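You operate a simulated robot arm through the tools that you are given. There is no shell and no other tool. Be economical: measure what you need, move in short steps, check, and stop when the job is done.

You run a simulated two-armed robot. Do the job below in one go: nothing can be reset, and whatever is moved stays where it is left.

Task
Pick up the blue bottle from the top of the blue table with one hand, pass it to the other hand and put it on the yellow outline on the care bench. Set down upright: blue bottle.

The check looks at the end state, three seconds after you hand in, the way a careful person would. Anything else that was tipped, shoved, dropped, spilled or broken makes it a failure.

Robot
Two 7-joint arms with three-finger grippers on one trunk, on a base that drives. Base frame: it is fixed to the floor where the robot stands at the start and does not move with it; the origin is under the middle of the robot, x ahead of it, y to its left, z up; the surface under the hand at the start is at about z = 0.93. Lengths are in m, angles in degrees, forces in N, time in s.
The left shoulder is at the start at [0.038, 0.146, 1.219], the right one opposite. With the tool pointing down near the work surface each hand reaches from about 0.3 to 0.68 m from the robot's upright axis, wherever it stands, measured 20 degrees to its own side. Places, roughly: yellow outline on the care bench (15x13 cm) [2.5, -0.18, 0.84]. Payload 2.2 kg a hand.
Tool frame (each hand has its own): the origin (TCP) lies between the finger pads and is the grasp point; the fingertips stand 0.028 m ahead of it; z points along the fingers, y is the line along which they close. Largest opening 0.102 m; the body of the gripper starts 0.071 m behind the TCP.
Orientation is told as [roll, pitch, yaw] about the base's x, y, z axes, in that order, counted from this pose: with the fingers straight down and closing along the base's y, the tool's x points along the base's -x, its y along +y and its z along -z.

Tools
- The arms move only by the tool jog_arm. It takes "left_plan", "right_plan" or both (then of equal length, played together; a hand with none holds still); each is one flat list of numbers, 7 for each row, row after row: the gripper command, from -1 (shut) to 1 (fully open), values between in proportion, then the shift along the base's x, y, z in m, then the turn, a rotation vector about the base's x, y, z in rad. In form: [fingers, dx, dy, dz, wx, wy, wz, fingers, dx, dy, dz, wx, wy, wz, ...]. A call has 1 to 8 rows; each row is the pose to reach, as a shift and turn from the pose commanded when the call began. Each row takes 0.2 s and may step no farther than 0.05 m and 8.6 degrees from the row before; otherwise, or with a gripper value out of range, the whole call is refused. Where a pose cannot be reached the arm comes as near as it can. A force on the tool above 40 N (or 10 N above the force at the start of the call, whichever is more), or a blocked arm, ends the call early, and 0.2 s more pass. The fingers move at their own pace and stop on an object; they squeeze with about 31 N. The grip force told is the motor's: it shows also when the fingers shut on nothing. Time passes only in rows, and 0.2 s behind the last, so rows that repeat a pose let the fingers close. The reply holds the time, the measured pose of the TCP, the force on the tool along the base axes, the opening and the grip force, in the units named above and with some noise, with the torque about the TCP (base axes, N m) and any sound that the robot's microphone picked up.
- Cameras (640 x 400 px; columns grow to the right, rows downward): "scene" is now at [0.0975, 0.0028, 1.465]; the picture's right is [-0.19, -0.98, -0.01], its down [-0.48, 0.10, -0.87] and it looks along [0.86, -0.16, -0.49] (base axes); focal length 254 px, centre (320, 200). "left" rides on the left gripper at [0.072, 0.038, -0.086] in its tool frame; the picture's right is [-0.46, 0.89, 0.00], its down [-0.60, -0.32, -0.73] and it looks along [-0.65, -0.34, 0.68] (tool axes); focal length 256 px, centre (320, 200). "right" rides on the right gripper at [0.069, 0.044, -0.086] in its tool frame; the picture's right is [-0.53, 0.85, 0.00], its down [-0.58, -0.36, -0.73] and it looks along [-0.62, -0.39, 0.68] (tool axes); focal length 256 px, centre (320, 200). There is no depth. A picture from a camera that has moved, and an enlarged one, comes with that camera's place and axes in the base frame and with its lens. The place of the scene camera against the robot may be out by one fixed shift of up to 0.025 m in any direction.
- get_image(camera): a new picture of that camera. It takes no simulated time.
- move_column(by): slides the trunk up (or, below 0, down) by that many m; the arms and the scene camera ride with it, the base frame stays. It gives what a move gives, with no picture.
- base_move(legs): drives the robot by 1 to 6 legs, each [ahead, left, turn to the left] in m, m and degrees, along the robot's own axes; the way and the turn of a leg run together, so that a leg with both is an arc; at most 1.5 m and 180 degrees a leg. The arms and the cameras ride along, it lands a little off, and it stops where it bumps. It gives what a move gives.
- head_to(pan, tilt): turns the head with the scene camera to pan (to the left, within 86 degrees either way) and tilt (down, from -29 to 69), counted from straight ahead of the robot. It gives what a move gives.
- close_up(camera, box): a new picture of the part [left, top, right, bottom] of that camera's present view, enlarged. It takes no simulated time.
- sign_off(): hands the job in; it is judged then, once.

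Work in short steps. Places have to be worked out from the pictures, the camera data and where the tool is seen: move nearer, look again, correct. Check each grasp and each placing, and mend what went wrong. You have 120 turns and 108 pictures in all, those below and enlarged ones among them. Open the grippers and draw the arms clear of the work before you hand the job in, unless the task says otherwise; then end with one line.

The tools are called after "Emit:" as name(argument=value, ...) on one line, values as JSON. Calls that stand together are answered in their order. jog_arm: Moves the arms, as the interface text tells. Its arguments: {"type":"object","properties":{"left_plan":{"type":"array"},"right_plan":{"type":"array"}},"required":[]} The other tools are called the same way: move_column (by) slides the trunk up or down; base_move (legs) drives the base; head_to (pan, tilt) turns the head that bears the scene camera; get_image (camera) takes a picture; close_up (camera, box) takes an enlarged picture of a part of a camera's view; sign_off () hands the job in.

At the start:

```text
time: 0.0
left_eef_pos: [0.4244, 0.1176, 1.288]
left_ee_rot: [0.0, -12.4, 0.0]
left_ft_force: [0.2, -0.3, -0.5]
left_moment: [0.01, 0.02, 0.03]
left_finger_gap: 0.1021
left_grip_force: 0.1
right_eef_pos: [0.4917, -0.2775, 1.2185]
right_ee_rot: [0.1, -1.7, 0.0]
right_ft_force: [-0.2, -0.2, 0.4]
right_moment: [-0.01, -0.01, -0.04]
right_finger_gap: 0.1018
right_grip_force: 0.0
trunk travel left (down, up): [-0.75, 0.19]
robot x, y, heading: [0.002, 0.0011, 0.0]
head pan, tilt: [-11.0, 30.8]
```

scene: 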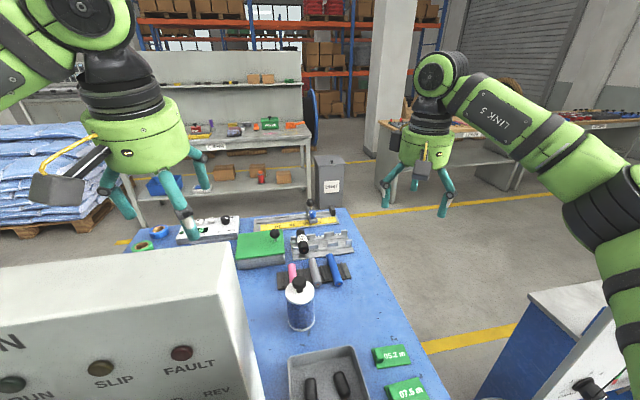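
right: 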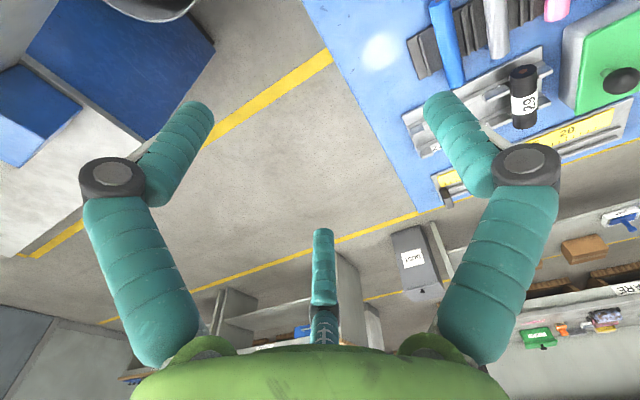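
left: 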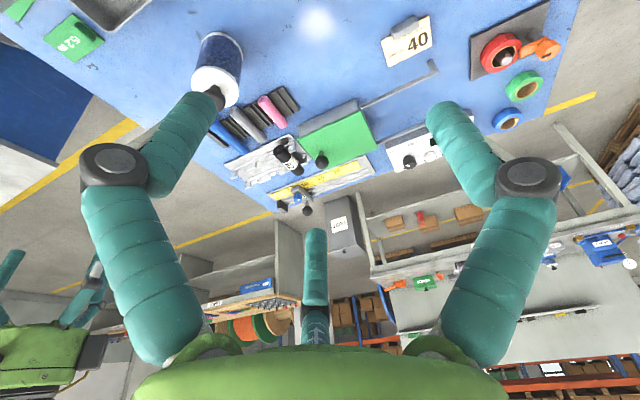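

I'll look more closely at the bottle and its surroundings; it appears to stand near (0.49, -0.02).

Emit:
close_up(camera="scene", box=[220, 200, 440, 400])

Emit:
close_up(camera="left", box=[140, 0, 340, 140])

Emit:
head_to(pan=-11, tilt=55)

Emit:
get_image(camera="scene")

```text
2.00 times, centred on (330, 300) of scene
camera zoom: at [0.0975, 0.0028, 1.465], right [-0.19, -0.98, -0.01], down [-0.48, 0.1, -0.87], along [0.86, -0.16, -0.49], focal length 509 px, centre (300, 0)
```

zoom: 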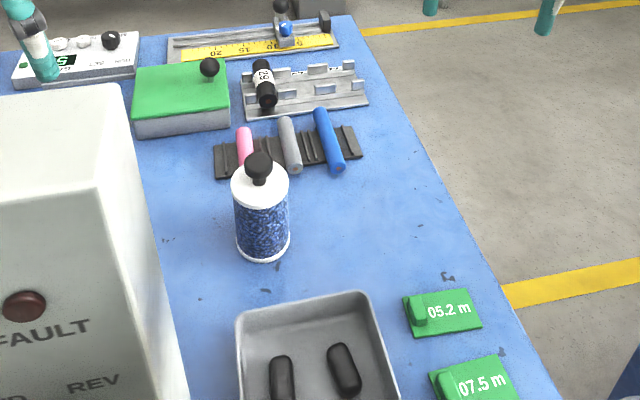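

```text
2.86 times, centred on (240, 70) of left
camera zoom: at [0.3363, 0.1551, 1.3561], right [0.45, 0.89, 0.1], down [0.43, -0.32, 0.84], along [0.78, -0.34, -0.53], focal length 731 px, centre (549, 571)
```

zoom: 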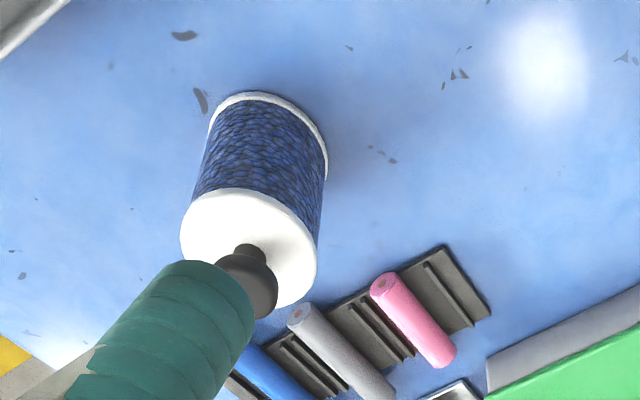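

```text
time: 0.9
left_eef_pos: [0.4251, 0.1173, 1.2914]
left_ee_rot: [0.0, -13.8, 0.2]
left_ft_force: [-0.4, -0.3, 0.6]
left_moment: [0.03, 0.0, 0.05]
left_finger_gap: 0.102
left_grip_force: 0.0
right_eef_pos: [0.4946, -0.2778, 1.2128]
right_ee_rot: [0.1, -1.6, 0.0]
right_ft_force: [0.1, 0.2, -0.1]
right_moment: [-0.01, -0.01, 0.04]
right_finger_gap: 0.1019
right_grip_force: 0.0
trunk travel left (down, up): [-0.75, 0.19]
robot x, y, heading: [0.0007, -0.0013, 0.1]
head pan, tilt: [-11.0, 55.0]
```

```text
102 pictures are left
camera scene: at [0.083, 0.0058, 1.4246], right [-0.19, -0.98, -0.01], down [-0.79, 0.16, -0.6], along [0.59, -0.11, -0.8], focal length 254 px, centre (320, 200)
```

scene: 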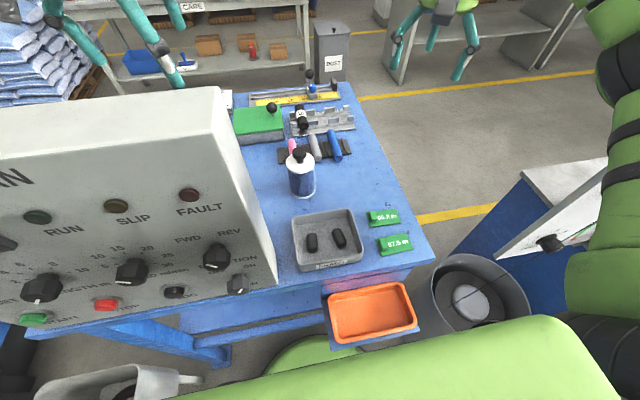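

The bottle's knob triangulates to about (0.474, -0.022, 1.072). I'll look at the gripper shape and the care bench before planning the approach.

Emit:
head_to(pan=0, tilt=20)

Emit:
jog_arm(left_plan=[-1, 0, 0, 0, 0, 0, 0, -1, 0, 0, 0, 0, 0, 0, -1, 0, 0, 0, 0, 0, 0])

Emit:
get_image(camera="scene")

Emit:
close_up(camera="scene", box=[200, 60, 400, 185])

Emit:
get_image(camera="left")

```text
time: 1.9
left_eef_pos: [0.4251, 0.1174, 1.29]
left_ee_rot: [-0.1, -13.7, 0.1]
left_ft_force: [-0.3, 0.4, 0.2]
left_moment: [0.03, 0.0, 0.0]
left_finger_gap: 0.1021
left_grip_force: 0.0
right_eef_pos: [0.4921, -0.2776, 1.2132]
right_ee_rot: [0.0, -1.6, 0.0]
right_ft_force: [0.4, -0.2, 0.3]
right_moment: [-0.01, -0.03, 0.0]
right_finger_gap: 0.1019
right_grip_force: 0.1
trunk travel left (down, up): [-0.75, 0.19]
robot x, y, heading: [-0.0015, 0.001, -0.2]
head pan, tilt: [0.0, 20.0]
```

```text
time: 2.9
left_eef_pos: [0.4247, 0.1182, 1.2934]
left_ee_rot: [-0.1, -14.2, 0.4]
left_ft_force: [-0.4, 0.2, 0.9]
left_moment: [-0.05, -0.02, -0.02]
left_finger_gap: 0.0019
left_grip_force: 30.9
right_eef_pos: [0.4958, -0.2776, 1.2088]
right_ee_rot: [0.1, -1.4, 0.2]
right_ft_force: [0.2, -0.3, 0.0]
right_moment: [0.02, -0.01, 0.02]
right_finger_gap: 0.1019
right_grip_force: 0.2
trunk travel left (down, up): [-0.75, 0.19]
robot x, y, heading: [-0.0015, -0.0002, 0.4]
head pan, tilt: [0.0, 20.0]
stopped in row 3 (left hand): the arm was blocked; the commanded pose is now the measured one
```

```text
101 pictures are left
camera scene: at [0.1064, 0.0181, 1.4747], right [0.0, -1.0, 0.0], down [-0.32, 0.0, -0.95], along [0.95, 0.0, -0.32], focal length 254 px, centre (320, 200)
```

scene: 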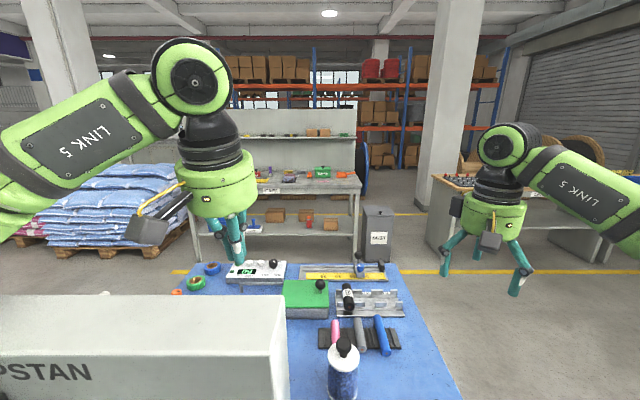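

```text
3.20 times, centred on (300, 122) of scene
camera zoom: at [0.1064, 0.0181, 1.4747], right [0.0, -1.0, 0.0], down [-0.32, 0.0, -0.95], along [0.95, 0.0, -0.32], focal length 814 px, centre (384, 448)
```

zoom: 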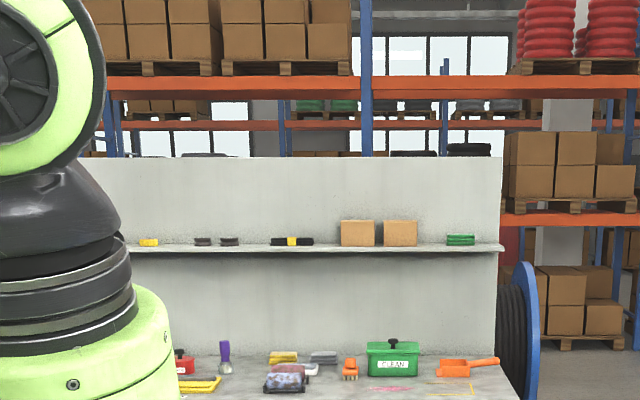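

```text
99 pictures are left
camera left: at [0.335, 0.1553, 1.3587], right [0.45, 0.89, 0.11], down [0.41, -0.31, 0.86], along [0.8, -0.34, -0.5], focal length 256 px, centre (320, 200)
```

left: 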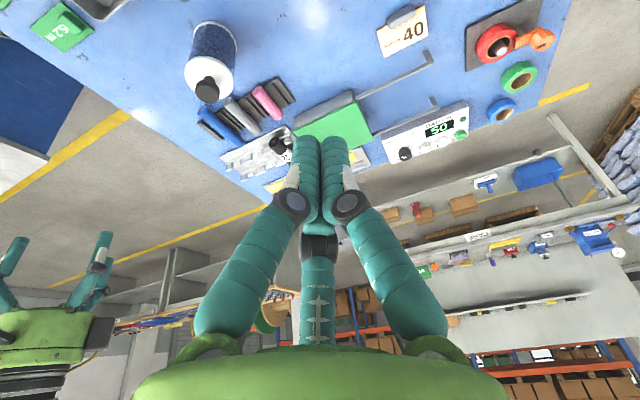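

Fingers look three-pronged, closing concentrically. I'll reopen the left hand and start turning the right hand (yaw +90°), so it can grasp the bottle from its right side with the tool tilted down about 40°.

Emit:
jog_arm(left_plan=[1, 0, 0, 0, 0, 0, 0, 1, -0.02, 0.03, 0.02, 0, 0, 0, 1, -0.03, 0.05, 0.03, 0, 0, 0, 1, -0.03, 0.07, 0.03, 0, 0, 0, 1, -0.03, 0.09, 0.03, 0, 0, 0, 1, -0.03, 0.09, 0.03, 0, 0, 0, 1, -0.03, 0.09, 0.03, 0, 0, 0, 1, -0.03, 0.09, 0.03, 0, 0, 0], right_plan=[1, 0, 0, 0, 0, 0, 0.148, 1, 0, 0, 0, 0, 0, 0.296, 1, 0, 0, 0, 0, 0, 0.444, 1, 0, 0, 0, 0, 0, 0.592, 1, 0, 0, 0, 0, 0, 0.74, 1, 0, 0, 0, 0, 0, 0.888, 1, 0, 0, 0, 0, 0, 1.036, 1, 0, 0, 0, 0, 0, 1.184])

Emit:
jog_arm(right_plan=[1, 0, 0, 0, 0, 0, 0.14, 1, 0, 0, 0, 0, 0, 0.28, 1, 0, 0, 0, 0, 0, 0.38, 1, 0, 0, 0, 0, 0, 0.38])

Emit:
jog_arm(right_plan=[1, 0, 0, 0, 0.145, 0, 0, 1, 0, 0, 0, 0.29, 0, 0, 1, 0, 0, 0, 0.435, 0, 0, 1, 0, 0, 0, 0.58, 0, 0, 1, 0, 0, 0, 0.725, 0, 0, 1, 0, 0, 0, 0.873, 0, 0, 1, 0, 0, 0, 0.873, 0, 0])

Emit:
head_to(pan=-8, tilt=40)

Emit:
get_image(camera="scene")

Emit:
get_image(camera="right")

```text
time: 4.7
left_eef_pos: [0.4241, 0.2077, 1.307]
left_ee_rot: [-0.1, -12.1, 0.1]
left_ft_force: [-0.4, -0.1, 0.1]
left_moment: [-0.01, -0.02, -0.01]
left_finger_gap: 0.102
left_grip_force: 0.0
right_eef_pos: [0.3959, -0.1661, 1.1723]
right_ee_rot: [-0.2, -0.1, 67.5]
right_ft_force: [-0.3, 0.6, -0.1]
right_moment: [0.01, 0.0, -0.02]
right_finger_gap: 0.102
right_grip_force: 0.1
right hand out of reach, approached as far as the arm can: row 4, 5, 6, 7, 8
trunk travel left (down, up): [-0.75, 0.19]
robot x, y, heading: [0.0006, 0.0004, 0.1]
head pan, tilt: [0.0, 20.0]
```

```text
time: 5.7
left_eef_pos: [0.4258, 0.2074, 1.3063]
left_ee_rot: [-0.1, -12.2, 0.0]
left_ft_force: [-0.5, -0.2, 0.6]
left_moment: [-0.01, 0.04, 0.02]
left_finger_gap: 0.102
left_grip_force: 0.1
right_eef_pos: [0.3254, -0.1171, 1.1611]
right_ee_rot: [0.0, -0.1, 89.6]
right_ft_force: [-0.8, 0.3, 0.4]
right_moment: [0.02, -0.02, -0.02]
right_finger_gap: 0.102
right_grip_force: 0.1
right hand out of reach, approached as far as the arm can: row 1, 2, 3, 4
trunk travel left (down, up): [-0.75, 0.19]
robot x, y, heading: [0.0013, -0.0006, -0.1]
head pan, tilt: [0.0, 20.0]
```

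```text
time: 7.3
left_eef_pos: [0.4253, 0.2078, 1.3063]
left_ee_rot: [0.0, -12.1, 0.0]
left_ft_force: [0.1, 0.7, -0.2]
left_moment: [-0.01, -0.03, 0.0]
left_finger_gap: 0.1021
left_grip_force: 0.1
right_eef_pos: [0.2912, -0.1033, 1.1819]
right_ee_rot: [0.5, -50.0, 89.3]
right_ft_force: [-0.1, 0.3, -0.4]
right_moment: [-0.03, 0.0, -0.02]
right_finger_gap: 0.1019
right_grip_force: 0.1
right hand out of reach, approached as far as the arm can: row 1, 2, 3, 4, 5, 6, 7
trunk travel left (down, up): [-0.75, 0.19]
robot x, y, heading: [0.0003, -0.0006, -0.3]
head pan, tilt: [0.0, 20.0]
```

```text
time: 8.1
left_eef_pos: [0.4257, 0.208, 1.3065]
left_ee_rot: [0.0, -12.0, -0.1]
left_ft_force: [0.2, -0.4, -0.3]
left_moment: [0.04, -0.02, -0.02]
left_finger_gap: 0.1023
left_grip_force: 0.1
right_eef_pos: [0.2913, -0.1032, 1.1821]
right_ee_rot: [0.4, -50.0, 89.2]
right_ft_force: [-0.4, -0.5, -0.5]
right_moment: [-0.03, 0.0, -0.01]
right_finger_gap: 0.1019
right_grip_force: 0.0
trunk travel left (down, up): [-0.75, 0.19]
robot x, y, heading: [-0.0007, 0.0015, 0.1]
head pan, tilt: [-8.0, 40.0]
```

```text
98 pictures are left
camera scene: at [0.1316, 0.0091, 1.4422], right [-0.14, -0.99, 0.0], down [-0.64, 0.09, -0.77], along [0.76, -0.11, -0.64], focal length 254 px, centre (320, 200)
```

scene: 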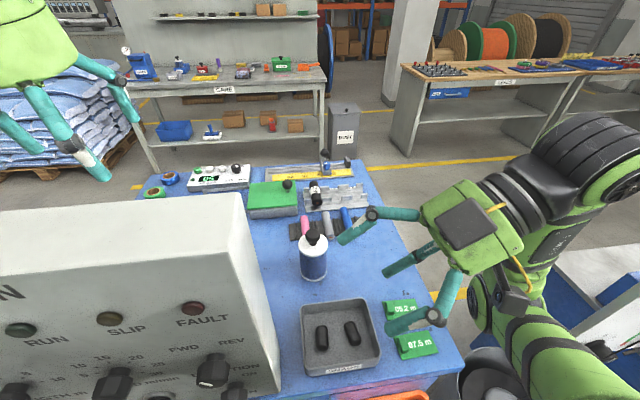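

```text
97 pictures are left
camera right: at [0.247, -0.2138, 1.1849], right [-0.84, 0.35, 0.41], down [0.37, -0.19, 0.91], along [0.4, 0.92, 0.03], focal length 256 px, centre (320, 200)
```

right: 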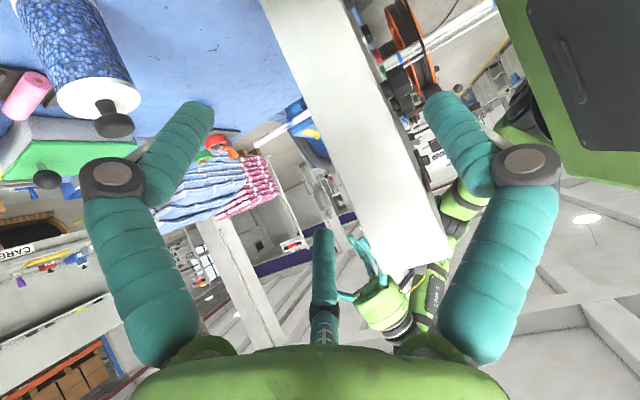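

With yaw 90° the right arm can't reach this far out. I'll swap roles: the left hand takes the bottle top-down by its knob, and the right hand takes the body from the right-front (yaw about 40°) in mid-air. First I turn the right hand back to that yaw.

Emit:
jog_arm(right_plan=[1, 0, 0, 0, 0, 0, -0.145, 1, 0, 0, 0, 0, 0, -0.29, 1, 0, 0, 0, 0, 0, -0.435, 1, 0, 0, 0, 0, 0, -0.58, 1, 0, 0, 0, 0, 0, -0.725, 1, 0, 0, 0, 0, 0, -0.87, 1, 0, 0, 0, 0, 0, -0.87], left_plan=[1, 0, -0.03, 0, 0, 0.1, 0, 1, 0, -0.06, 0, 0, 0.21, 0, 1, 0, -0.08, 0, 0, 0.21, 0, 1, 0, -0.08, 0, 0, 0.21, 0, 1, 0, -0.08, 0, 0, 0.21, 0, 1, 0, -0.08, 0, 0, 0.21, 0, 1, 0, -0.08, 0, 0, 0.21, 0])

Emit:
get_image(camera="scene")

Emit:
get_image(camera="left")

```text
time: 9.7
left_eef_pos: [0.4271, 0.1288, 1.3076]
left_ee_rot: [-0.1, 0.0, 0.0]
left_ft_force: [-0.4, -0.2, -0.1]
left_moment: [0.04, -0.04, -0.02]
left_finger_gap: 0.102
left_grip_force: 0.1
right_eef_pos: [0.3543, -0.1006, 1.2483]
right_ee_rot: [0.6, -50.0, 39.5]
right_ft_force: [0.0, 0.6, 0.3]
right_moment: [0.0, 0.0, -0.03]
right_finger_gap: 0.1019
right_grip_force: 0.0
right hand out of reach, approached as far as the arm can: row 1, 2, 3, 4, 5, 6, 7
trunk travel left (down, up): [-0.75, 0.19]
robot x, y, heading: [-0.0015, 0.0008, 0.1]
head pan, tilt: [-8.0, 40.0]
```

```text
96 pictures are left
camera scene: at [0.1317, 0.0089, 1.4421], right [-0.14, -0.99, 0.0], down [-0.64, 0.09, -0.77], along [0.76, -0.11, -0.64], focal length 254 px, centre (320, 200)
```

scene: 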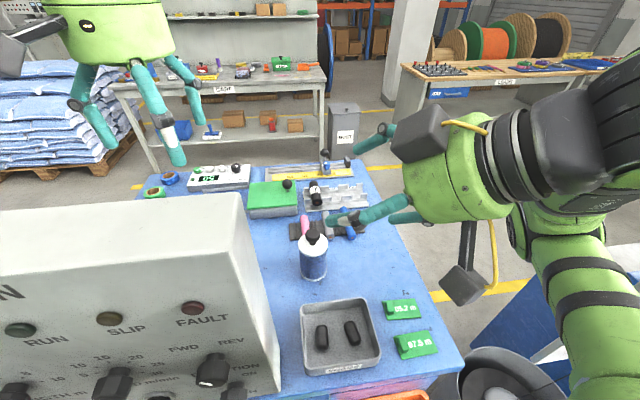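

```text
95 pictures are left
camera left: at [0.3549, 0.1667, 1.3939], right [0.46, 0.89, 0.0], down [0.6, -0.32, 0.73], along [0.65, -0.34, -0.68], focal length 256 px, centre (320, 200)
```

left: 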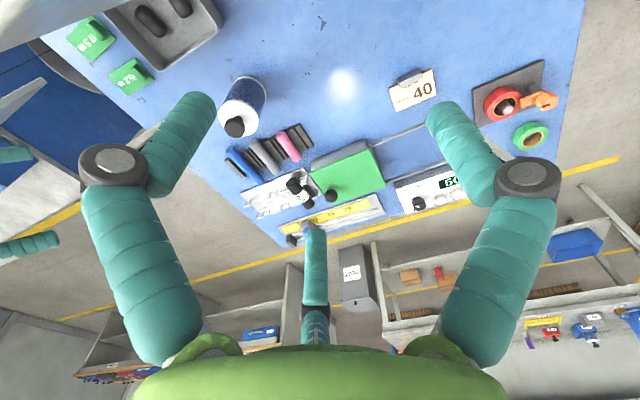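

Knob top triangulates to about (0.469, -0.024, 1.075). First the right hand moves out to the right and I check its reach.

Emit:
jog_arm(right_plan=[1, 0.01, -0.045, 0, 0, 0, 0, 1, 0.02, -0.09, 0, 0, 0, 0, 1, 0.03, -0.135, 0, 0, 0, 0, 1, 0.04, -0.17, 0, 0, 0, 0, 1, 0.04, -0.17, 0, 0, 0, 0])

```text
time: 10.9
left_eef_pos: [0.427, 0.1296, 1.3089]
left_ee_rot: [-0.2, -0.1, 0.0]
left_ft_force: [0.5, 0.2, 0.1]
left_moment: [-0.01, -0.01, 0.01]
left_finger_gap: 0.102
left_grip_force: 0.2
right_eef_pos: [0.3958, -0.2703, 1.2492]
right_ee_rot: [0.4, -49.9, 39.6]
right_ft_force: [0.2, -0.1, -0.2]
right_moment: [-0.01, 0.03, 0.0]
right_finger_gap: 0.1018
right_grip_force: 0.0
trunk travel left (down, up): [-0.75, 0.19]
robot x, y, heading: [0.0015, -0.0007, 0.2]
head pan, tilt: [-8.0, 40.0]
```

The right arm is clear and reachable now. Next the left hand goes above the bottle at about z = 1.19.

Emit:
jog_arm(left_plan=[1, 0.01, -0.04, -0.015, 0, 0, 0, 1, 0.02, -0.08, -0.04, 0, 0, 0, 1, 0.03, -0.12, -0.07, 0, 0, 0, 1, 0.042, -0.153, -0.1, 0, 0, 0, 1, 0.042, -0.153, -0.119, 0, 0, 0, 1, 0.042, -0.153, -0.119, 0, 0, 0])

Emit:
get_image(camera="left")

Emit:
get_image(camera="scene")

Emit:
get_image(camera="right")

```text
refused: row 3 steps farther than a row can; nothing moved
```

```text
94 pictures are left
camera left: at [0.3549, 0.1675, 1.3938], right [0.46, 0.89, 0.0], down [0.6, -0.32, 0.73], along [0.65, -0.34, -0.68], focal length 256 px, centre (320, 200)
```

left: 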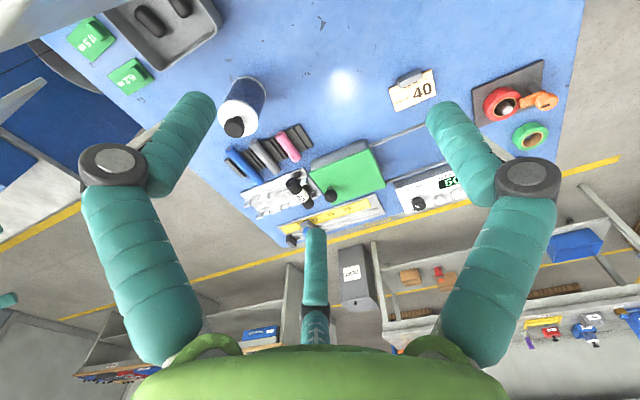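

```text
93 pictures are left
camera scene: at [0.1317, 0.0097, 1.4421], right [-0.14, -0.99, 0.0], down [-0.64, 0.09, -0.77], along [0.76, -0.11, -0.64], focal length 254 px, centre (320, 200)
```

scene: 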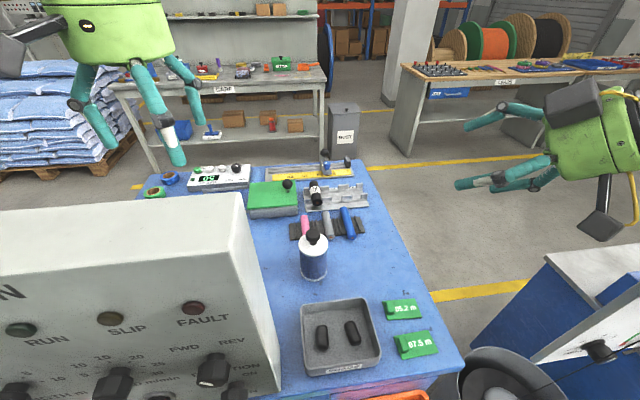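

```text
92 pictures are left
camera right: at [0.283, -0.3082, 1.2515], right [-0.28, 0.87, 0.41], down [0.09, -0.4, 0.91], along [0.96, 0.29, 0.03], focal length 256 px, centre (320, 200)
```

right: 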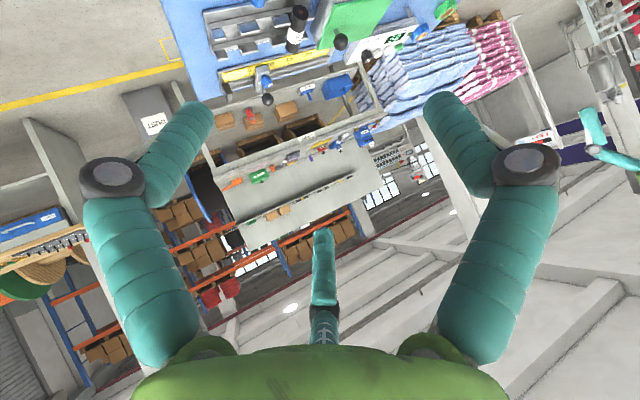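

A step was too long, so the move was refused. I'm repeating it with smaller steps.

Emit:
jog_arm(left_plan=[1, 0.01, -0.035, -0.02, 0, 0, 0, 1, 0.02, -0.07, -0.04, 0, 0, 0, 1, 0.03, -0.105, -0.06, 0, 0, 0, 1, 0.04, -0.14, -0.08, 0, 0, 0, 1, 0.042, -0.153, -0.11, 0, 0, 0, 1, 0.042, -0.153, -0.119, 0, 0, 0])

Emit:
get_image(camera="left")

Emit:
get_image(camera="scene")

Emit:
get_image(camera="right")

```text
time: 12.4
left_eef_pos: [0.4287, 0.0077, 1.2784]
left_ee_rot: [-1.8, -11.7, 2.5]
left_ft_force: [0.6, -0.6, -0.6]
left_moment: [0.0, 0.03, -0.01]
left_finger_gap: 0.102
left_grip_force: 0.1
right_eef_pos: [0.355, -0.2506, 1.265]
right_ee_rot: [-2.5, -51.1, 42.5]
right_ft_force: [-0.2, -0.7, 0.2]
right_moment: [0.03, 0.01, 0.07]
right_finger_gap: 0.1018
right_grip_force: 0.1
trunk travel left (down, up): [-0.75, 0.19]
robot x, y, heading: [-0.0056, 0.0068, 0.7]
head pan, tilt: [-8.0, 40.0]
stopped in row 6 (left hand): the arm was blocked; the commanded pose is now the measured one
```

```text
91 pictures are left
camera left: at [0.3403, 0.0441, 1.3469], right [0.42, 0.91, 0.07], down [0.45, -0.27, 0.85], along [0.79, -0.32, -0.53], focal length 256 px, centre (320, 200)
```

left: 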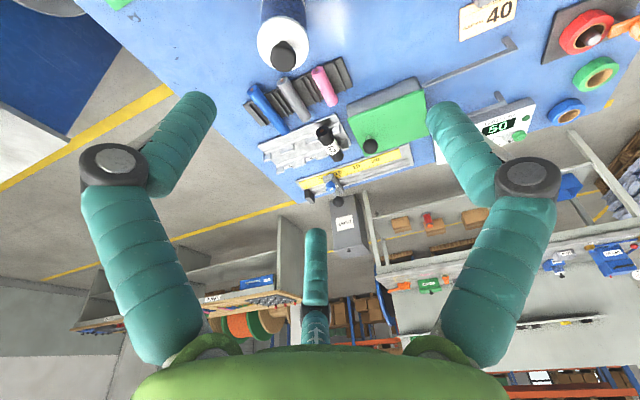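

```text
90 pictures are left
camera scene: at [0.0815, 0.0289, 1.4452], right [-0.13, -0.99, 0.01], down [-0.61, 0.07, -0.79], along [0.78, -0.11, -0.61], focal length 254 px, centre (320, 200)
```

scene: 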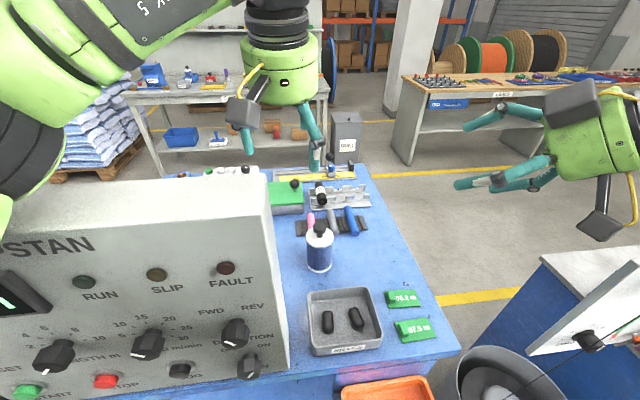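

```text
89 pictures are left
camera right: at [0.2428, -0.2889, 1.2636], right [-0.3, 0.87, 0.39], down [0.06, -0.39, 0.92], along [0.95, 0.3, 0.06], focal length 256 px, centre (320, 200)
```

right: 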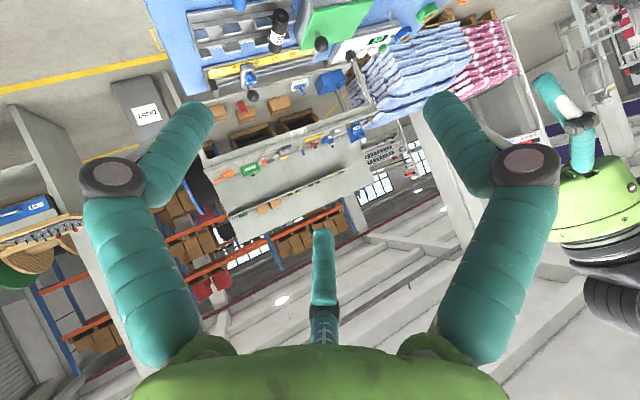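

The left arm pressed against the console and rocked the robot. I back it off up and to the left; I'll pick with the right hand instead and do the handover in open space.

Emit:
jog_arm(left_plan=[1, 0, 0.01, 0.04, 0, 0, 0, 1, 0, 0.03, 0.08, 0, 0, 0, 1, 0, 0.07, 0.1, 0, 0, 0, 1, 0, 0.11, 0.11, 0, 0, 0, 1, 0, 0.13, 0.11, 0, 0, 0, 1, 0, 0.13, 0.11, 0, 0, 0])

Emit:
get_image(camera="scene")

```text
time: 13.8
left_eef_pos: [0.4685, 0.1151, 1.3627]
left_ee_rot: [-0.5, -8.5, 1.3]
left_ft_force: [-0.2, 0.3, 0.5]
left_moment: [-0.02, -0.05, 0.0]
left_finger_gap: 0.1017
left_grip_force: 0.1
right_eef_pos: [0.3949, -0.2673, 1.2498]
right_ee_rot: [0.4, -50.0, 39.9]
right_ft_force: [0.1, 0.4, 0.8]
right_moment: [-0.03, 0.01, -0.04]
right_finger_gap: 0.1018
right_grip_force: 0.2
trunk travel left (down, up): [-0.75, 0.19]
robot x, y, heading: [-0.0032, 0.0015, 0.3]
head pan, tilt: [-8.0, 40.0]
```

```text
88 pictures are left
camera scene: at [0.1295, 0.0115, 1.4423], right [-0.13, -0.99, 0.0], down [-0.64, 0.09, -0.77], along [0.76, -0.1, -0.64], focal length 254 px, centre (320, 200)
```

scene: 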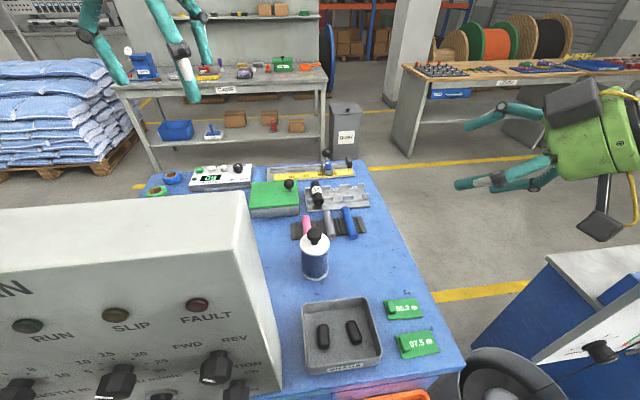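

The robot is upright again and the table is undisturbed. I move the left arm farther left and turn the right hand back to fingers-down.

Emit:
jog_arm(left_plan=[1, -0.01, 0.04, 0, 0, 0, 0, 1, -0.02, 0.08, 0, 0, 0, 0, 1, -0.03, 0.12, 0, 0, 0, 0, 1, -0.04, 0.16, 0, 0, 0, 0, 1, -0.05, 0.19, 0, 0, 0, 0, 1, -0.05, 0.19, 0, 0, 0, 0], right_plan=[1, 0, 0, 0, 0, 0, -0.14, 1, 0, 0, 0, 0, 0, -0.28, 1, 0, 0, 0, 0, 0, -0.42, 1, 0, 0, 0, 0, 0, -0.56, 1, 0, 0, 0, 0, 0, -0.695, 1, 0, 0, 0, 0, 0, -0.695])

Emit:
jog_arm(right_plan=[1, 0, 0, 0, 0, 0.145, 0, 1, 0, 0, 0, 0, 0.29, 0, 1, 0, 0, 0, 0, 0.435, 0, 1, 0, 0, 0, 0, 0.58, 0, 1, 0, 0, 0, 0, 0.725, 0, 1, 0, 0, 0, 0, 0.873, 0, 1, 0, 0, 0, 0, 0.873, 0])

Emit:
jog_arm(right_plan=[1, 0.015, 0.045, 0, 0, 0, 0, 1, 0.03, 0.09, 0, 0, 0, 0, 1, 0.045, 0.135, 0, 0, 0, 0, 1, 0.06, 0.175, 0, 0, 0, 0, 1, 0.06, 0.175, 0, 0, 0, 0])

Emit:
get_image(camera="right")

Emit:
get_image(camera="scene")

```text
time: 15.2
left_eef_pos: [0.4204, 0.3049, 1.3622]
left_ee_rot: [-0.5, -8.3, 1.3]
left_ft_force: [-0.1, -0.3, 0.1]
left_moment: [0.04, 0.02, -0.04]
left_finger_gap: 0.1021
left_grip_force: 0.1
right_eef_pos: [0.3958, -0.2698, 1.2474]
right_ee_rot: [0.5, -50.1, -0.2]
right_ft_force: [-0.3, -0.4, -0.7]
right_moment: [0.01, -0.01, 0.0]
right_finger_gap: 0.1019
right_grip_force: 0.1
trunk travel left (down, up): [-0.75, 0.19]
robot x, y, heading: [-0.0031, -0.0004, 0.4]
head pan, tilt: [-8.0, 40.0]
```

```text
time: 16.8
left_eef_pos: [0.4192, 0.3067, 1.363]
left_ee_rot: [-0.6, -8.4, 1.4]
left_ft_force: [0.2, 0.3, 0.1]
left_moment: [-0.01, -0.01, -0.02]
left_finger_gap: 0.1021
left_grip_force: 0.2
right_eef_pos: [0.3952, -0.2702, 1.2484]
right_ee_rot: [0.5, 0.0, 0.0]
right_ft_force: [-0.4, 0.4, -0.2]
right_moment: [-0.02, 0.01, 0.01]
right_finger_gap: 0.1016
right_grip_force: 0.0
trunk travel left (down, up): [-0.75, 0.19]
robot x, y, heading: [-0.0014, 0.0019, 0.6]
head pan, tilt: [-8.0, 40.0]
```

```text
time: 18.0
left_eef_pos: [0.4198, 0.3051, 1.3632]
left_ee_rot: [-0.5, -8.4, 1.4]
left_ft_force: [-0.2, -0.9, 0.7]
left_moment: [0.03, -0.04, -0.01]
left_finger_gap: 0.1021
left_grip_force: 0.1
right_eef_pos: [0.4595, -0.0906, 1.2434]
right_ee_rot: [0.5, 0.0, 0.0]
right_ft_force: [-0.8, 0.9, -0.5]
right_moment: [0.02, -0.01, -0.02]
right_finger_gap: 0.102
right_grip_force: 0.0
trunk travel left (down, up): [-0.75, 0.19]
robot x, y, heading: [0.0036, 0.0024, 0.5]
head pan, tilt: [-8.0, 40.0]
```

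```text
87 pictures are left
camera right: at [0.3896, -0.0476, 1.331], right [0.53, 0.84, 0.01], down [0.58, -0.37, 0.73], along [0.62, -0.38, -0.69], focal length 256 px, centre (320, 200)
```

right: 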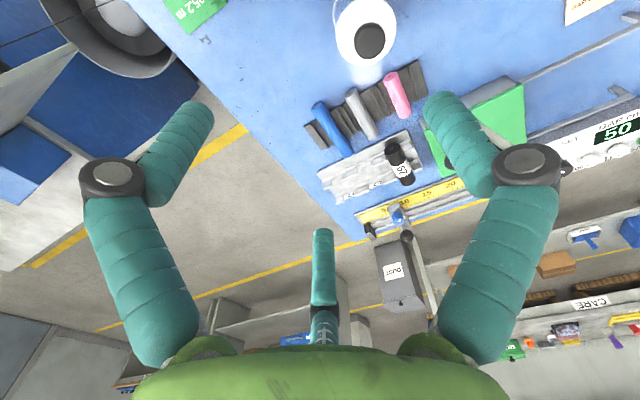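

```text
86 pictures are left
camera scene: at [0.1307, 0.0092, 1.4421], right [-0.13, -0.99, 0.0], down [-0.64, 0.09, -0.77], along [0.76, -0.1, -0.64], focal length 254 px, centre (320, 200)
```

scene: 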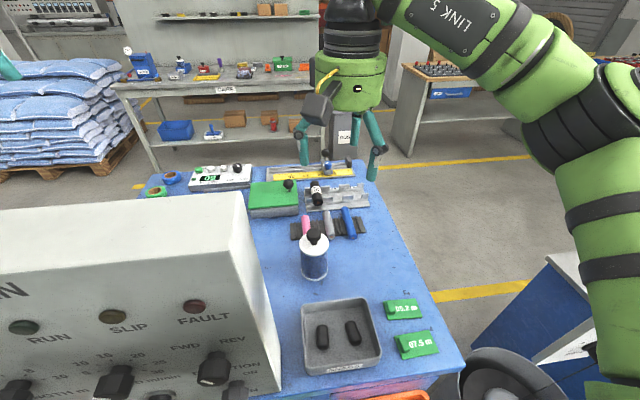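

The right camera puts the knob at about (0.471, -0.045). I move over it at z≈1.17 and look again.

Emit:
jog_arm(right_plan=[1, 0.006, 0.025, -0.02, 0, 0, 0, 1, 0.012, 0.05, -0.04, 0, 0, 0, 1, 0.012, 0.05, -0.075, 0, 0, 0, 1, 0.012, 0.05, -0.075, 0, 0, 0])

Emit:
get_image(camera="right")

Emit:
close_up(camera="scene", box=[220, 130, 420, 290])

```text
time: 19.0
left_eef_pos: [0.4205, 0.3063, 1.3619]
left_ee_rot: [-0.6, -8.3, 1.4]
left_ft_force: [0.4, -0.3, 0.5]
left_moment: [0.01, 0.01, -0.01]
left_finger_gap: 0.1019
left_grip_force: 0.0
right_eef_pos: [0.4676, -0.0416, 1.1733]
right_ee_rot: [0.4, 0.0, 0.0]
right_ft_force: [-0.4, -0.5, -0.1]
right_moment: [-0.03, 0.01, -0.03]
right_finger_gap: 0.1018
right_grip_force: 0.0
trunk travel left (down, up): [-0.75, 0.19]
robot x, y, heading: [0.0014, 0.0019, 0.3]
head pan, tilt: [-8.0, 40.0]
```

```text
85 pictures are left
camera right: at [0.3988, 0.0006, 1.2596], right [0.53, 0.85, 0.01], down [0.58, -0.37, 0.73], along [0.62, -0.39, -0.69], focal length 256 px, centre (320, 200)
```

right: 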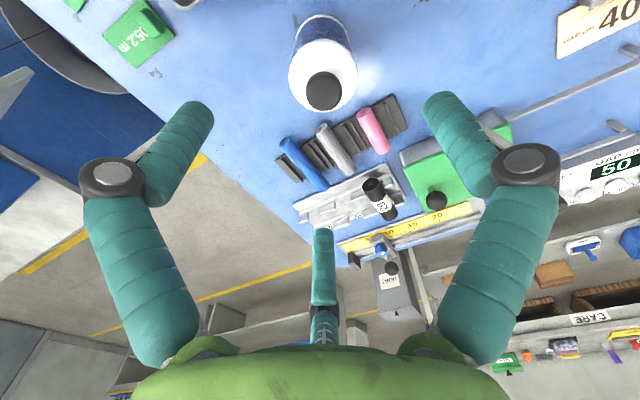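

```text
2.50 times, centred on (320, 210) of scene
camera zoom: at [0.1312, 0.0105, 1.4421], right [-0.13, -0.99, 0.0], down [-0.64, 0.09, -0.77], along [0.76, -0.1, -0.64], focal length 636 px, centre (320, 175)
```

zoom: 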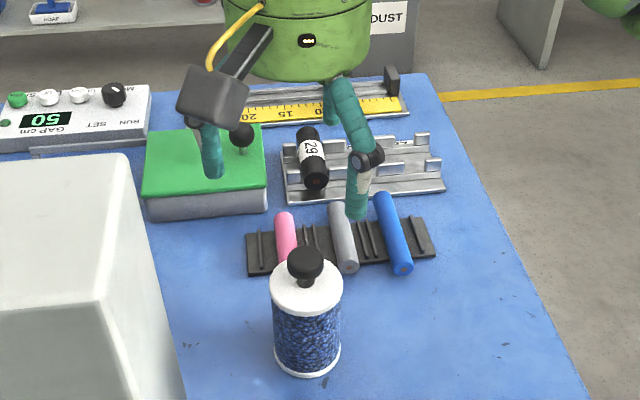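

The knob centre is about (0.473, -0.042) with its top near 1.065, and the hand is centred over it. I descend halfway and check.

Emit:
jog_arm(right_plan=[1, 0.003, 0, -0.03, 0, 0, 0, 1, 0.003, 0, -0.06, 0, 0, 0, 1, 0.003, 0, -0.075, 0, 0, 0, 1, 0.003, 0, -0.075, 0, 0, 0])

Emit:
get_image(camera="right")

Emit:
close_up(camera="scene", box=[220, 130, 420, 290])

```text
time: 20.0
left_eef_pos: [0.4193, 0.3072, 1.3619]
left_ee_rot: [-0.7, -8.2, 1.6]
left_ft_force: [0.5, 1.0, -0.4]
left_moment: [0.01, -0.03, 0.05]
left_finger_gap: 0.102
left_grip_force: 0.1
right_eef_pos: [0.4711, -0.0436, 1.0956]
right_ee_rot: [0.5, 0.0, 0.0]
right_ft_force: [0.1, -0.3, 0.2]
right_moment: [-0.02, -0.04, 0.02]
right_finger_gap: 0.1019
right_grip_force: 0.1
trunk travel left (down, up): [-0.75, 0.19]
robot x, y, heading: [-0.0026, 0.0003, 0.4]
head pan, tilt: [-8.0, 40.0]
```

```text
83 pictures are left
camera right: at [0.4022, -0.0004, 1.1823], right [0.53, 0.85, 0.01], down [0.58, -0.37, 0.73], along [0.62, -0.39, -0.69], focal length 256 px, centre (320, 200)
```

right: 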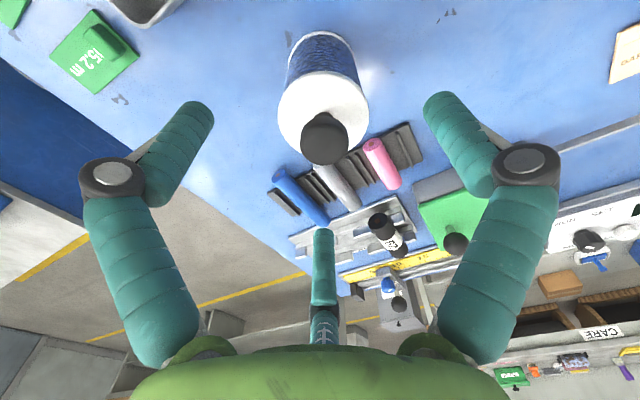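

```text
2.50 times, centred on (320, 210) of scene
camera zoom: at [0.1312, 0.0101, 1.4421], right [-0.13, -0.99, 0.0], down [-0.64, 0.09, -0.77], along [0.76, -0.1, -0.64], focal length 636 px, centre (320, 175)
```

zoom: 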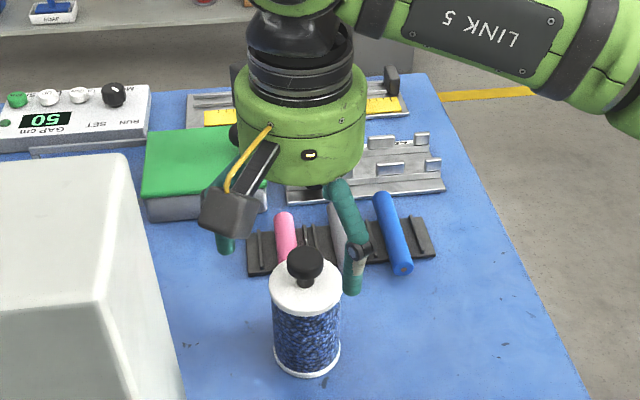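

Still centred; I descend to the knob (TCP z about 1.053) and close.

Emit:
jog_arm(right_plan=[1, -0.001, 0.003, -0.02, 0, 0, 0, 1, -0.001, 0.003, -0.04, 0, 0, 0, 1, -0.001, 0.003, -0.043, 0, 0, 0, 1, -0.001, 0.003, -0.043, 0, 0, 0])

Emit:
get_image(camera="right")

Emit:
close_up(camera="scene", box=[220, 130, 420, 290])

```text
time: 21.0
left_eef_pos: [0.42, 0.3075, 1.3626]
left_ee_rot: [-0.7, -8.4, 1.5]
left_ft_force: [0.1, -0.9, 0.2]
left_moment: [0.03, -0.01, 0.02]
left_finger_gap: 0.1021
left_grip_force: 0.0
right_eef_pos: [0.4711, -0.0396, 1.0558]
right_ee_rot: [0.7, 0.1, 0.0]
right_ft_force: [0.2, 0.5, 0.2]
right_moment: [-0.02, -0.01, 0.01]
right_finger_gap: 0.1021
right_grip_force: 0.0
trunk travel left (down, up): [-0.75, 0.19]
robot x, y, heading: [-0.0006, -0.0004, 0.3]
head pan, tilt: [-8.0, 40.0]
```

```text
81 pictures are left
camera right: at [0.4027, 0.0028, 1.1412], right [0.53, 0.85, 0.01], down [0.58, -0.37, 0.73], along [0.62, -0.39, -0.69], focal length 256 px, centre (320, 200)
```

right: 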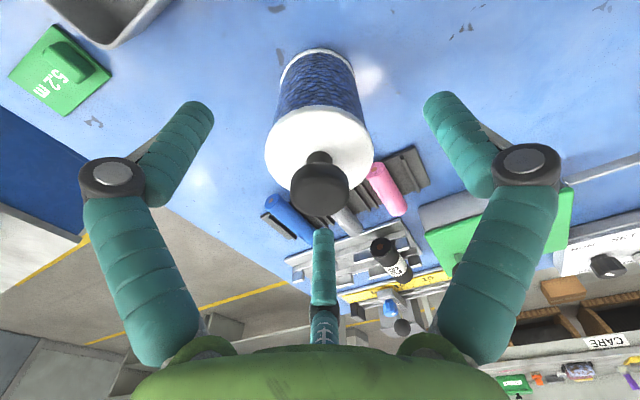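

```text
2.50 times, centred on (320, 210) of scene
camera zoom: at [0.1311, 0.0104, 1.4421], right [-0.13, -0.99, 0.0], down [-0.64, 0.09, -0.77], along [0.76, -0.1, -0.64], focal length 636 px, centre (320, 175)
```

zoom: 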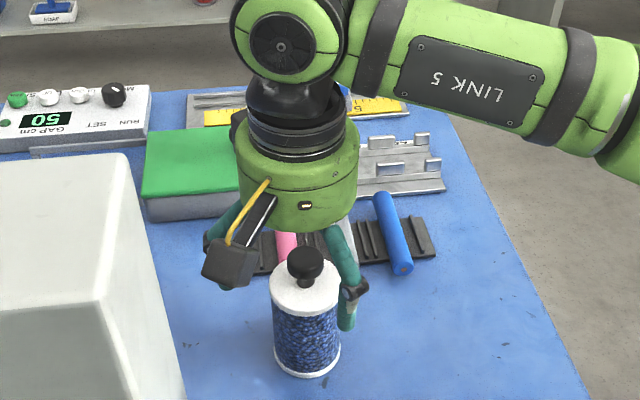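

The knob sits at the TCP in the hand camera (the scene camera looks to be offset by about 2 cm in y). I close the right hand.

Emit:
jog_arm(right_plan=[0, 0, 0, -0.002, 0, 0, 0, -0.5, 0, 0, -0.002, 0, 0, 0, -1, 0, 0, -0.002, 0, 0, 0, -1, 0, 0, -0.002, 0, 0, 0, -1, 0, 0, -0.002, 0, 0, 0])

Emit:
get_image(camera="right")

Emit:
close_up(camera="scene", box=[220, 130, 420, 290])

```text
time: 22.2
left_eef_pos: [0.4209, 0.3061, 1.3626]
left_ee_rot: [-0.7, -8.4, 1.3]
left_ft_force: [0.3, -0.5, -0.5]
left_moment: [-0.02, -0.02, 0.01]
left_finger_gap: 0.102
left_grip_force: 0.0
right_eef_pos: [0.4718, -0.0398, 1.0529]
right_ee_rot: [0.5, -0.1, 0.0]
right_ft_force: [2.8, -1.1, 6.5]
right_moment: [-0.11, -0.14, -0.01]
right_finger_gap: 0.0279
right_grip_force: 30.9
trunk travel left (down, up): [-0.75, 0.19]
robot x, y, heading: [-0.0004, -0.0015, 0.4]
head pan, tilt: [-8.0, 40.0]
```

```text
79 pictures are left
camera right: at [0.4023, 0.0018, 1.14], right [0.53, 0.84, 0.01], down [0.58, -0.37, 0.73], along [0.62, -0.39, -0.68], focal length 256 px, centre (320, 200)
```

right: 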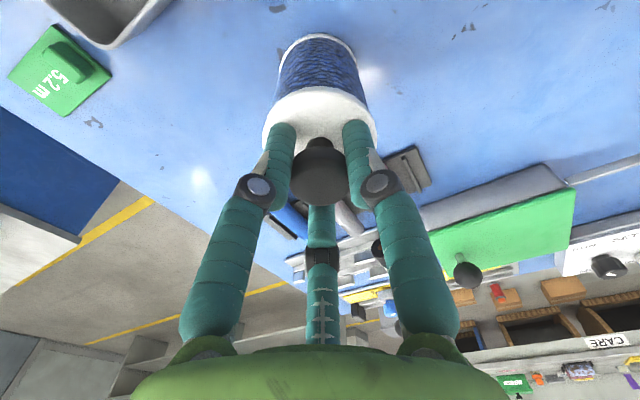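

```text
2.50 times, centred on (320, 210) of scene
camera zoom: at [0.131, 0.0099, 1.4422], right [-0.13, -0.99, 0.0], down [-0.64, 0.09, -0.77], along [0.76, -0.1, -0.64], focal length 636 px, centre (320, 175)
```

zoom: 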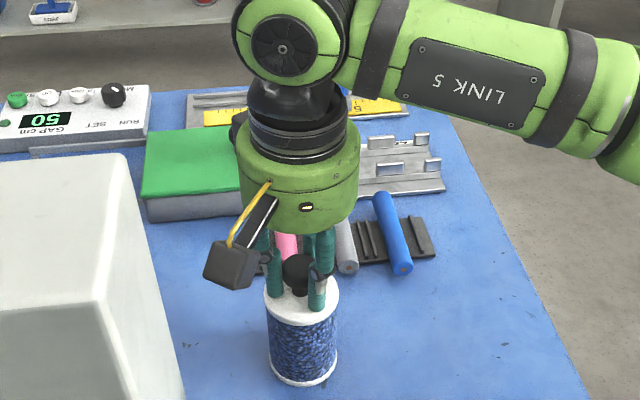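

Gripped at 28 mm on the knob. I lift in small steps and check.

Emit:
jog_arm(right_plan=[-1, 0, 0, 0.015, 0, 0, 0, -1, 0, 0, 0.035, 0, 0, 0, -1, 0, 0, 0.06, 0, 0, 0, -1, 0, 0, 0.09, 0, 0, 0, -1, 0, 0, 0.12, 0, 0, 0, -1, 0, 0, 0.12, 0, 0, 0])

Emit:
get_image(camera="right")

Emit:
get_image(camera="scene")

```text
time: 23.6
left_eef_pos: [0.4207, 0.3064, 1.3626]
left_ee_rot: [-0.6, -8.2, 1.6]
left_ft_force: [-0.6, 0.6, 0.2]
left_moment: [0.04, 0.04, 0.01]
left_finger_gap: 0.1019
left_grip_force: 0.0
right_eef_pos: [0.4683, -0.0427, 1.1726]
right_ee_rot: [0.6, 0.1, 0.0]
right_ft_force: [-0.3, 0.3, -2.7]
right_moment: [0.02, 0.03, 0.01]
right_finger_gap: 0.0281
right_grip_force: 30.7
trunk travel left (down, up): [-0.75, 0.19]
robot x, y, heading: [0.0011, 0.0005, 0.4]
head pan, tilt: [-8.0, 40.0]
```

```text
77 pictures are left
camera right: at [0.3999, 0.0007, 1.2584], right [0.53, 0.85, 0.01], down [0.58, -0.37, 0.73], along [0.62, -0.38, -0.69], focal length 256 px, centre (320, 200)
```

right: 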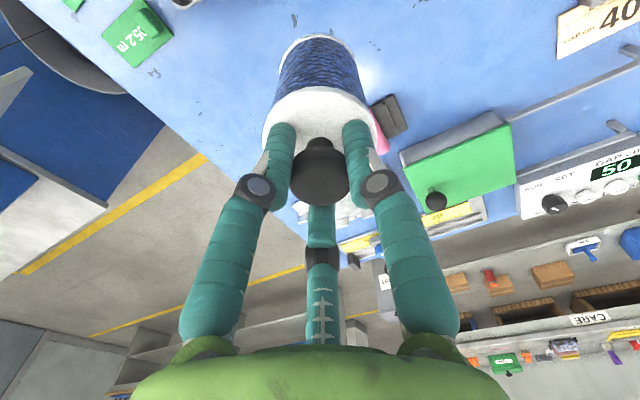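

```text
76 pictures are left
camera scene: at [0.1318, 0.01, 1.442], right [-0.13, -0.99, 0.0], down [-0.64, 0.09, -0.77], along [0.76, -0.1, -0.64], focal length 254 px, centre (320, 200)
```

scene: 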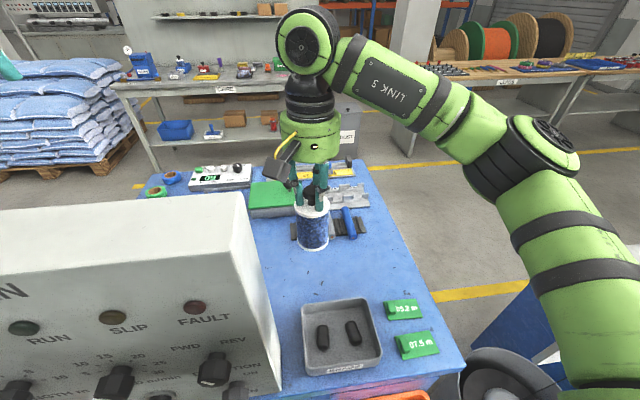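

The bottle is held securely (about 2.7 N, upright). I raise the trunk, shift the bottle right of the console, then look around for driving space.

Emit:
move_column(by=0.12)

Emit:
jog_arm(right_plan=[-1, 0, -0.03, 0.01, 0, 0, 0, -1, -0.01, -0.07, 0.02, 0, 0, 0, -1, -0.01, -0.11, 0.03, 0, 0, 0, -1, -0.01, -0.11, 0.03, 0, 0, 0])

Emit:
head_to(pan=-70, tilt=40)

Emit:
get_image(camera="scene")

Emit:
head_to(pan=75, tilt=40)

Emit:
get_image(camera="scene")

```text
time: 25.1
left_eef_pos: [0.422, 0.3074, 1.4831]
left_ee_rot: [-0.7, -8.3, 1.5]
left_ft_force: [-0.3, 0.8, -0.6]
left_moment: [0.04, 0.03, 0.01]
left_finger_gap: 0.1019
left_grip_force: 0.0
right_eef_pos: [0.4685, -0.0431, 1.2921]
right_ee_rot: [0.5, 0.0, 0.0]
right_ft_force: [-0.2, 0.8, -2.8]
right_moment: [-0.01, -0.01, 0.01]
right_finger_gap: 0.028
right_grip_force: 31.4
trunk travel left (down, up): [-0.87, 0.07]
robot x, y, heading: [0.0018, -0.0016, 0.0]
head pan, tilt: [-8.0, 40.0]
```

```text
time: 26.1
left_eef_pos: [0.4219, 0.3085, 1.4828]
left_ee_rot: [-0.6, -8.3, 1.5]
left_ft_force: [0.4, 0.6, -0.5]
left_moment: [-0.03, -0.02, -0.02]
left_finger_gap: 0.1021
left_grip_force: 0.1
right_eef_pos: [0.4593, -0.151, 1.3189]
right_ee_rot: [0.4, 0.0, 0.1]
right_ft_force: [-0.1, 0.4, -1.6]
right_moment: [-0.03, 0.03, 0.02]
right_finger_gap: 0.0279
right_grip_force: 31.2
trunk travel left (down, up): [-0.87, 0.07]
robot x, y, heading: [-0.0, -0.0002, 0.6]
head pan, tilt: [-8.0, 40.0]
```

```text
time: 27.4
left_eef_pos: [0.4215, 0.3073, 1.4821]
left_ee_rot: [-0.6, -8.4, 1.5]
left_ft_force: [0.6, 0.1, -0.5]
left_moment: [-0.04, -0.06, -0.01]
left_finger_gap: 0.102
left_grip_force: 0.0
right_eef_pos: [0.459, -0.153, 1.3187]
right_ee_rot: [0.5, 0.0, 0.0]
right_ft_force: [0.2, 0.2, -1.8]
right_moment: [0.0, -0.02, -0.03]
right_finger_gap: 0.028
right_grip_force: 31.5
trunk travel left (down, up): [-0.87, 0.07]
robot x, y, heading: [-0.0047, 0.0007, 0.4]
head pan, tilt: [-70.0, 40.0]
```

```text
75 pictures are left
camera scene: at [0.077, -0.058, 1.5621], right [-0.94, -0.35, 0.0], down [-0.22, 0.6, -0.77], along [0.27, -0.72, -0.64], focal length 254 px, centre (320, 200)
```

scene: 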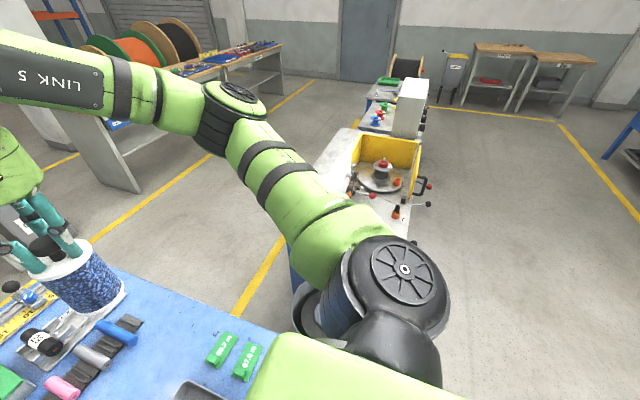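

```text
time: 29.7
left_eef_pos: [0.4212, 0.3066, 1.4819]
left_ee_rot: [-0.6, -8.4, 1.6]
left_ft_force: [0.5, 0.2, 0.0]
left_moment: [0.0, 0.01, 0.0]
left_finger_gap: 0.1022
left_grip_force: 0.0
right_eef_pos: [0.4582, -0.1528, 1.3188]
right_ee_rot: [0.4, 0.0, -0.1]
right_ft_force: [-0.8, 0.3, -2.0]
right_moment: [-0.03, 0.0, 0.02]
right_finger_gap: 0.0279
right_grip_force: 30.6
trunk travel left (down, up): [-0.87, 0.07]
robot x, y, heading: [-0.0028, 0.0016, 0.2]
head pan, tilt: [75.0, 40.0]
```

```text
74 pictures are left
camera scene: at [0.0689, 0.1037, 1.5621], right [0.97, -0.25, 0.0], down [-0.16, -0.62, -0.77], along [0.19, 0.74, -0.64], focal length 254 px, centre (320, 200)
```

scene: 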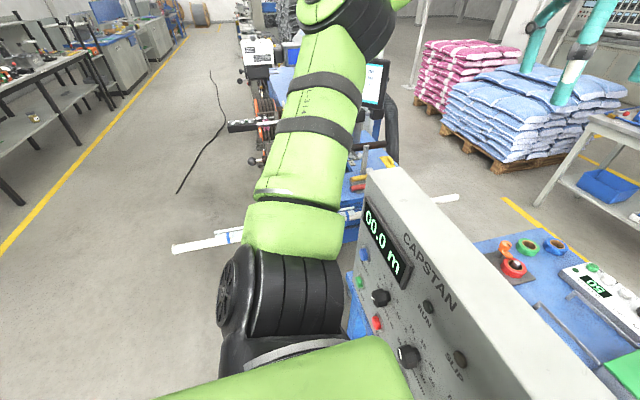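

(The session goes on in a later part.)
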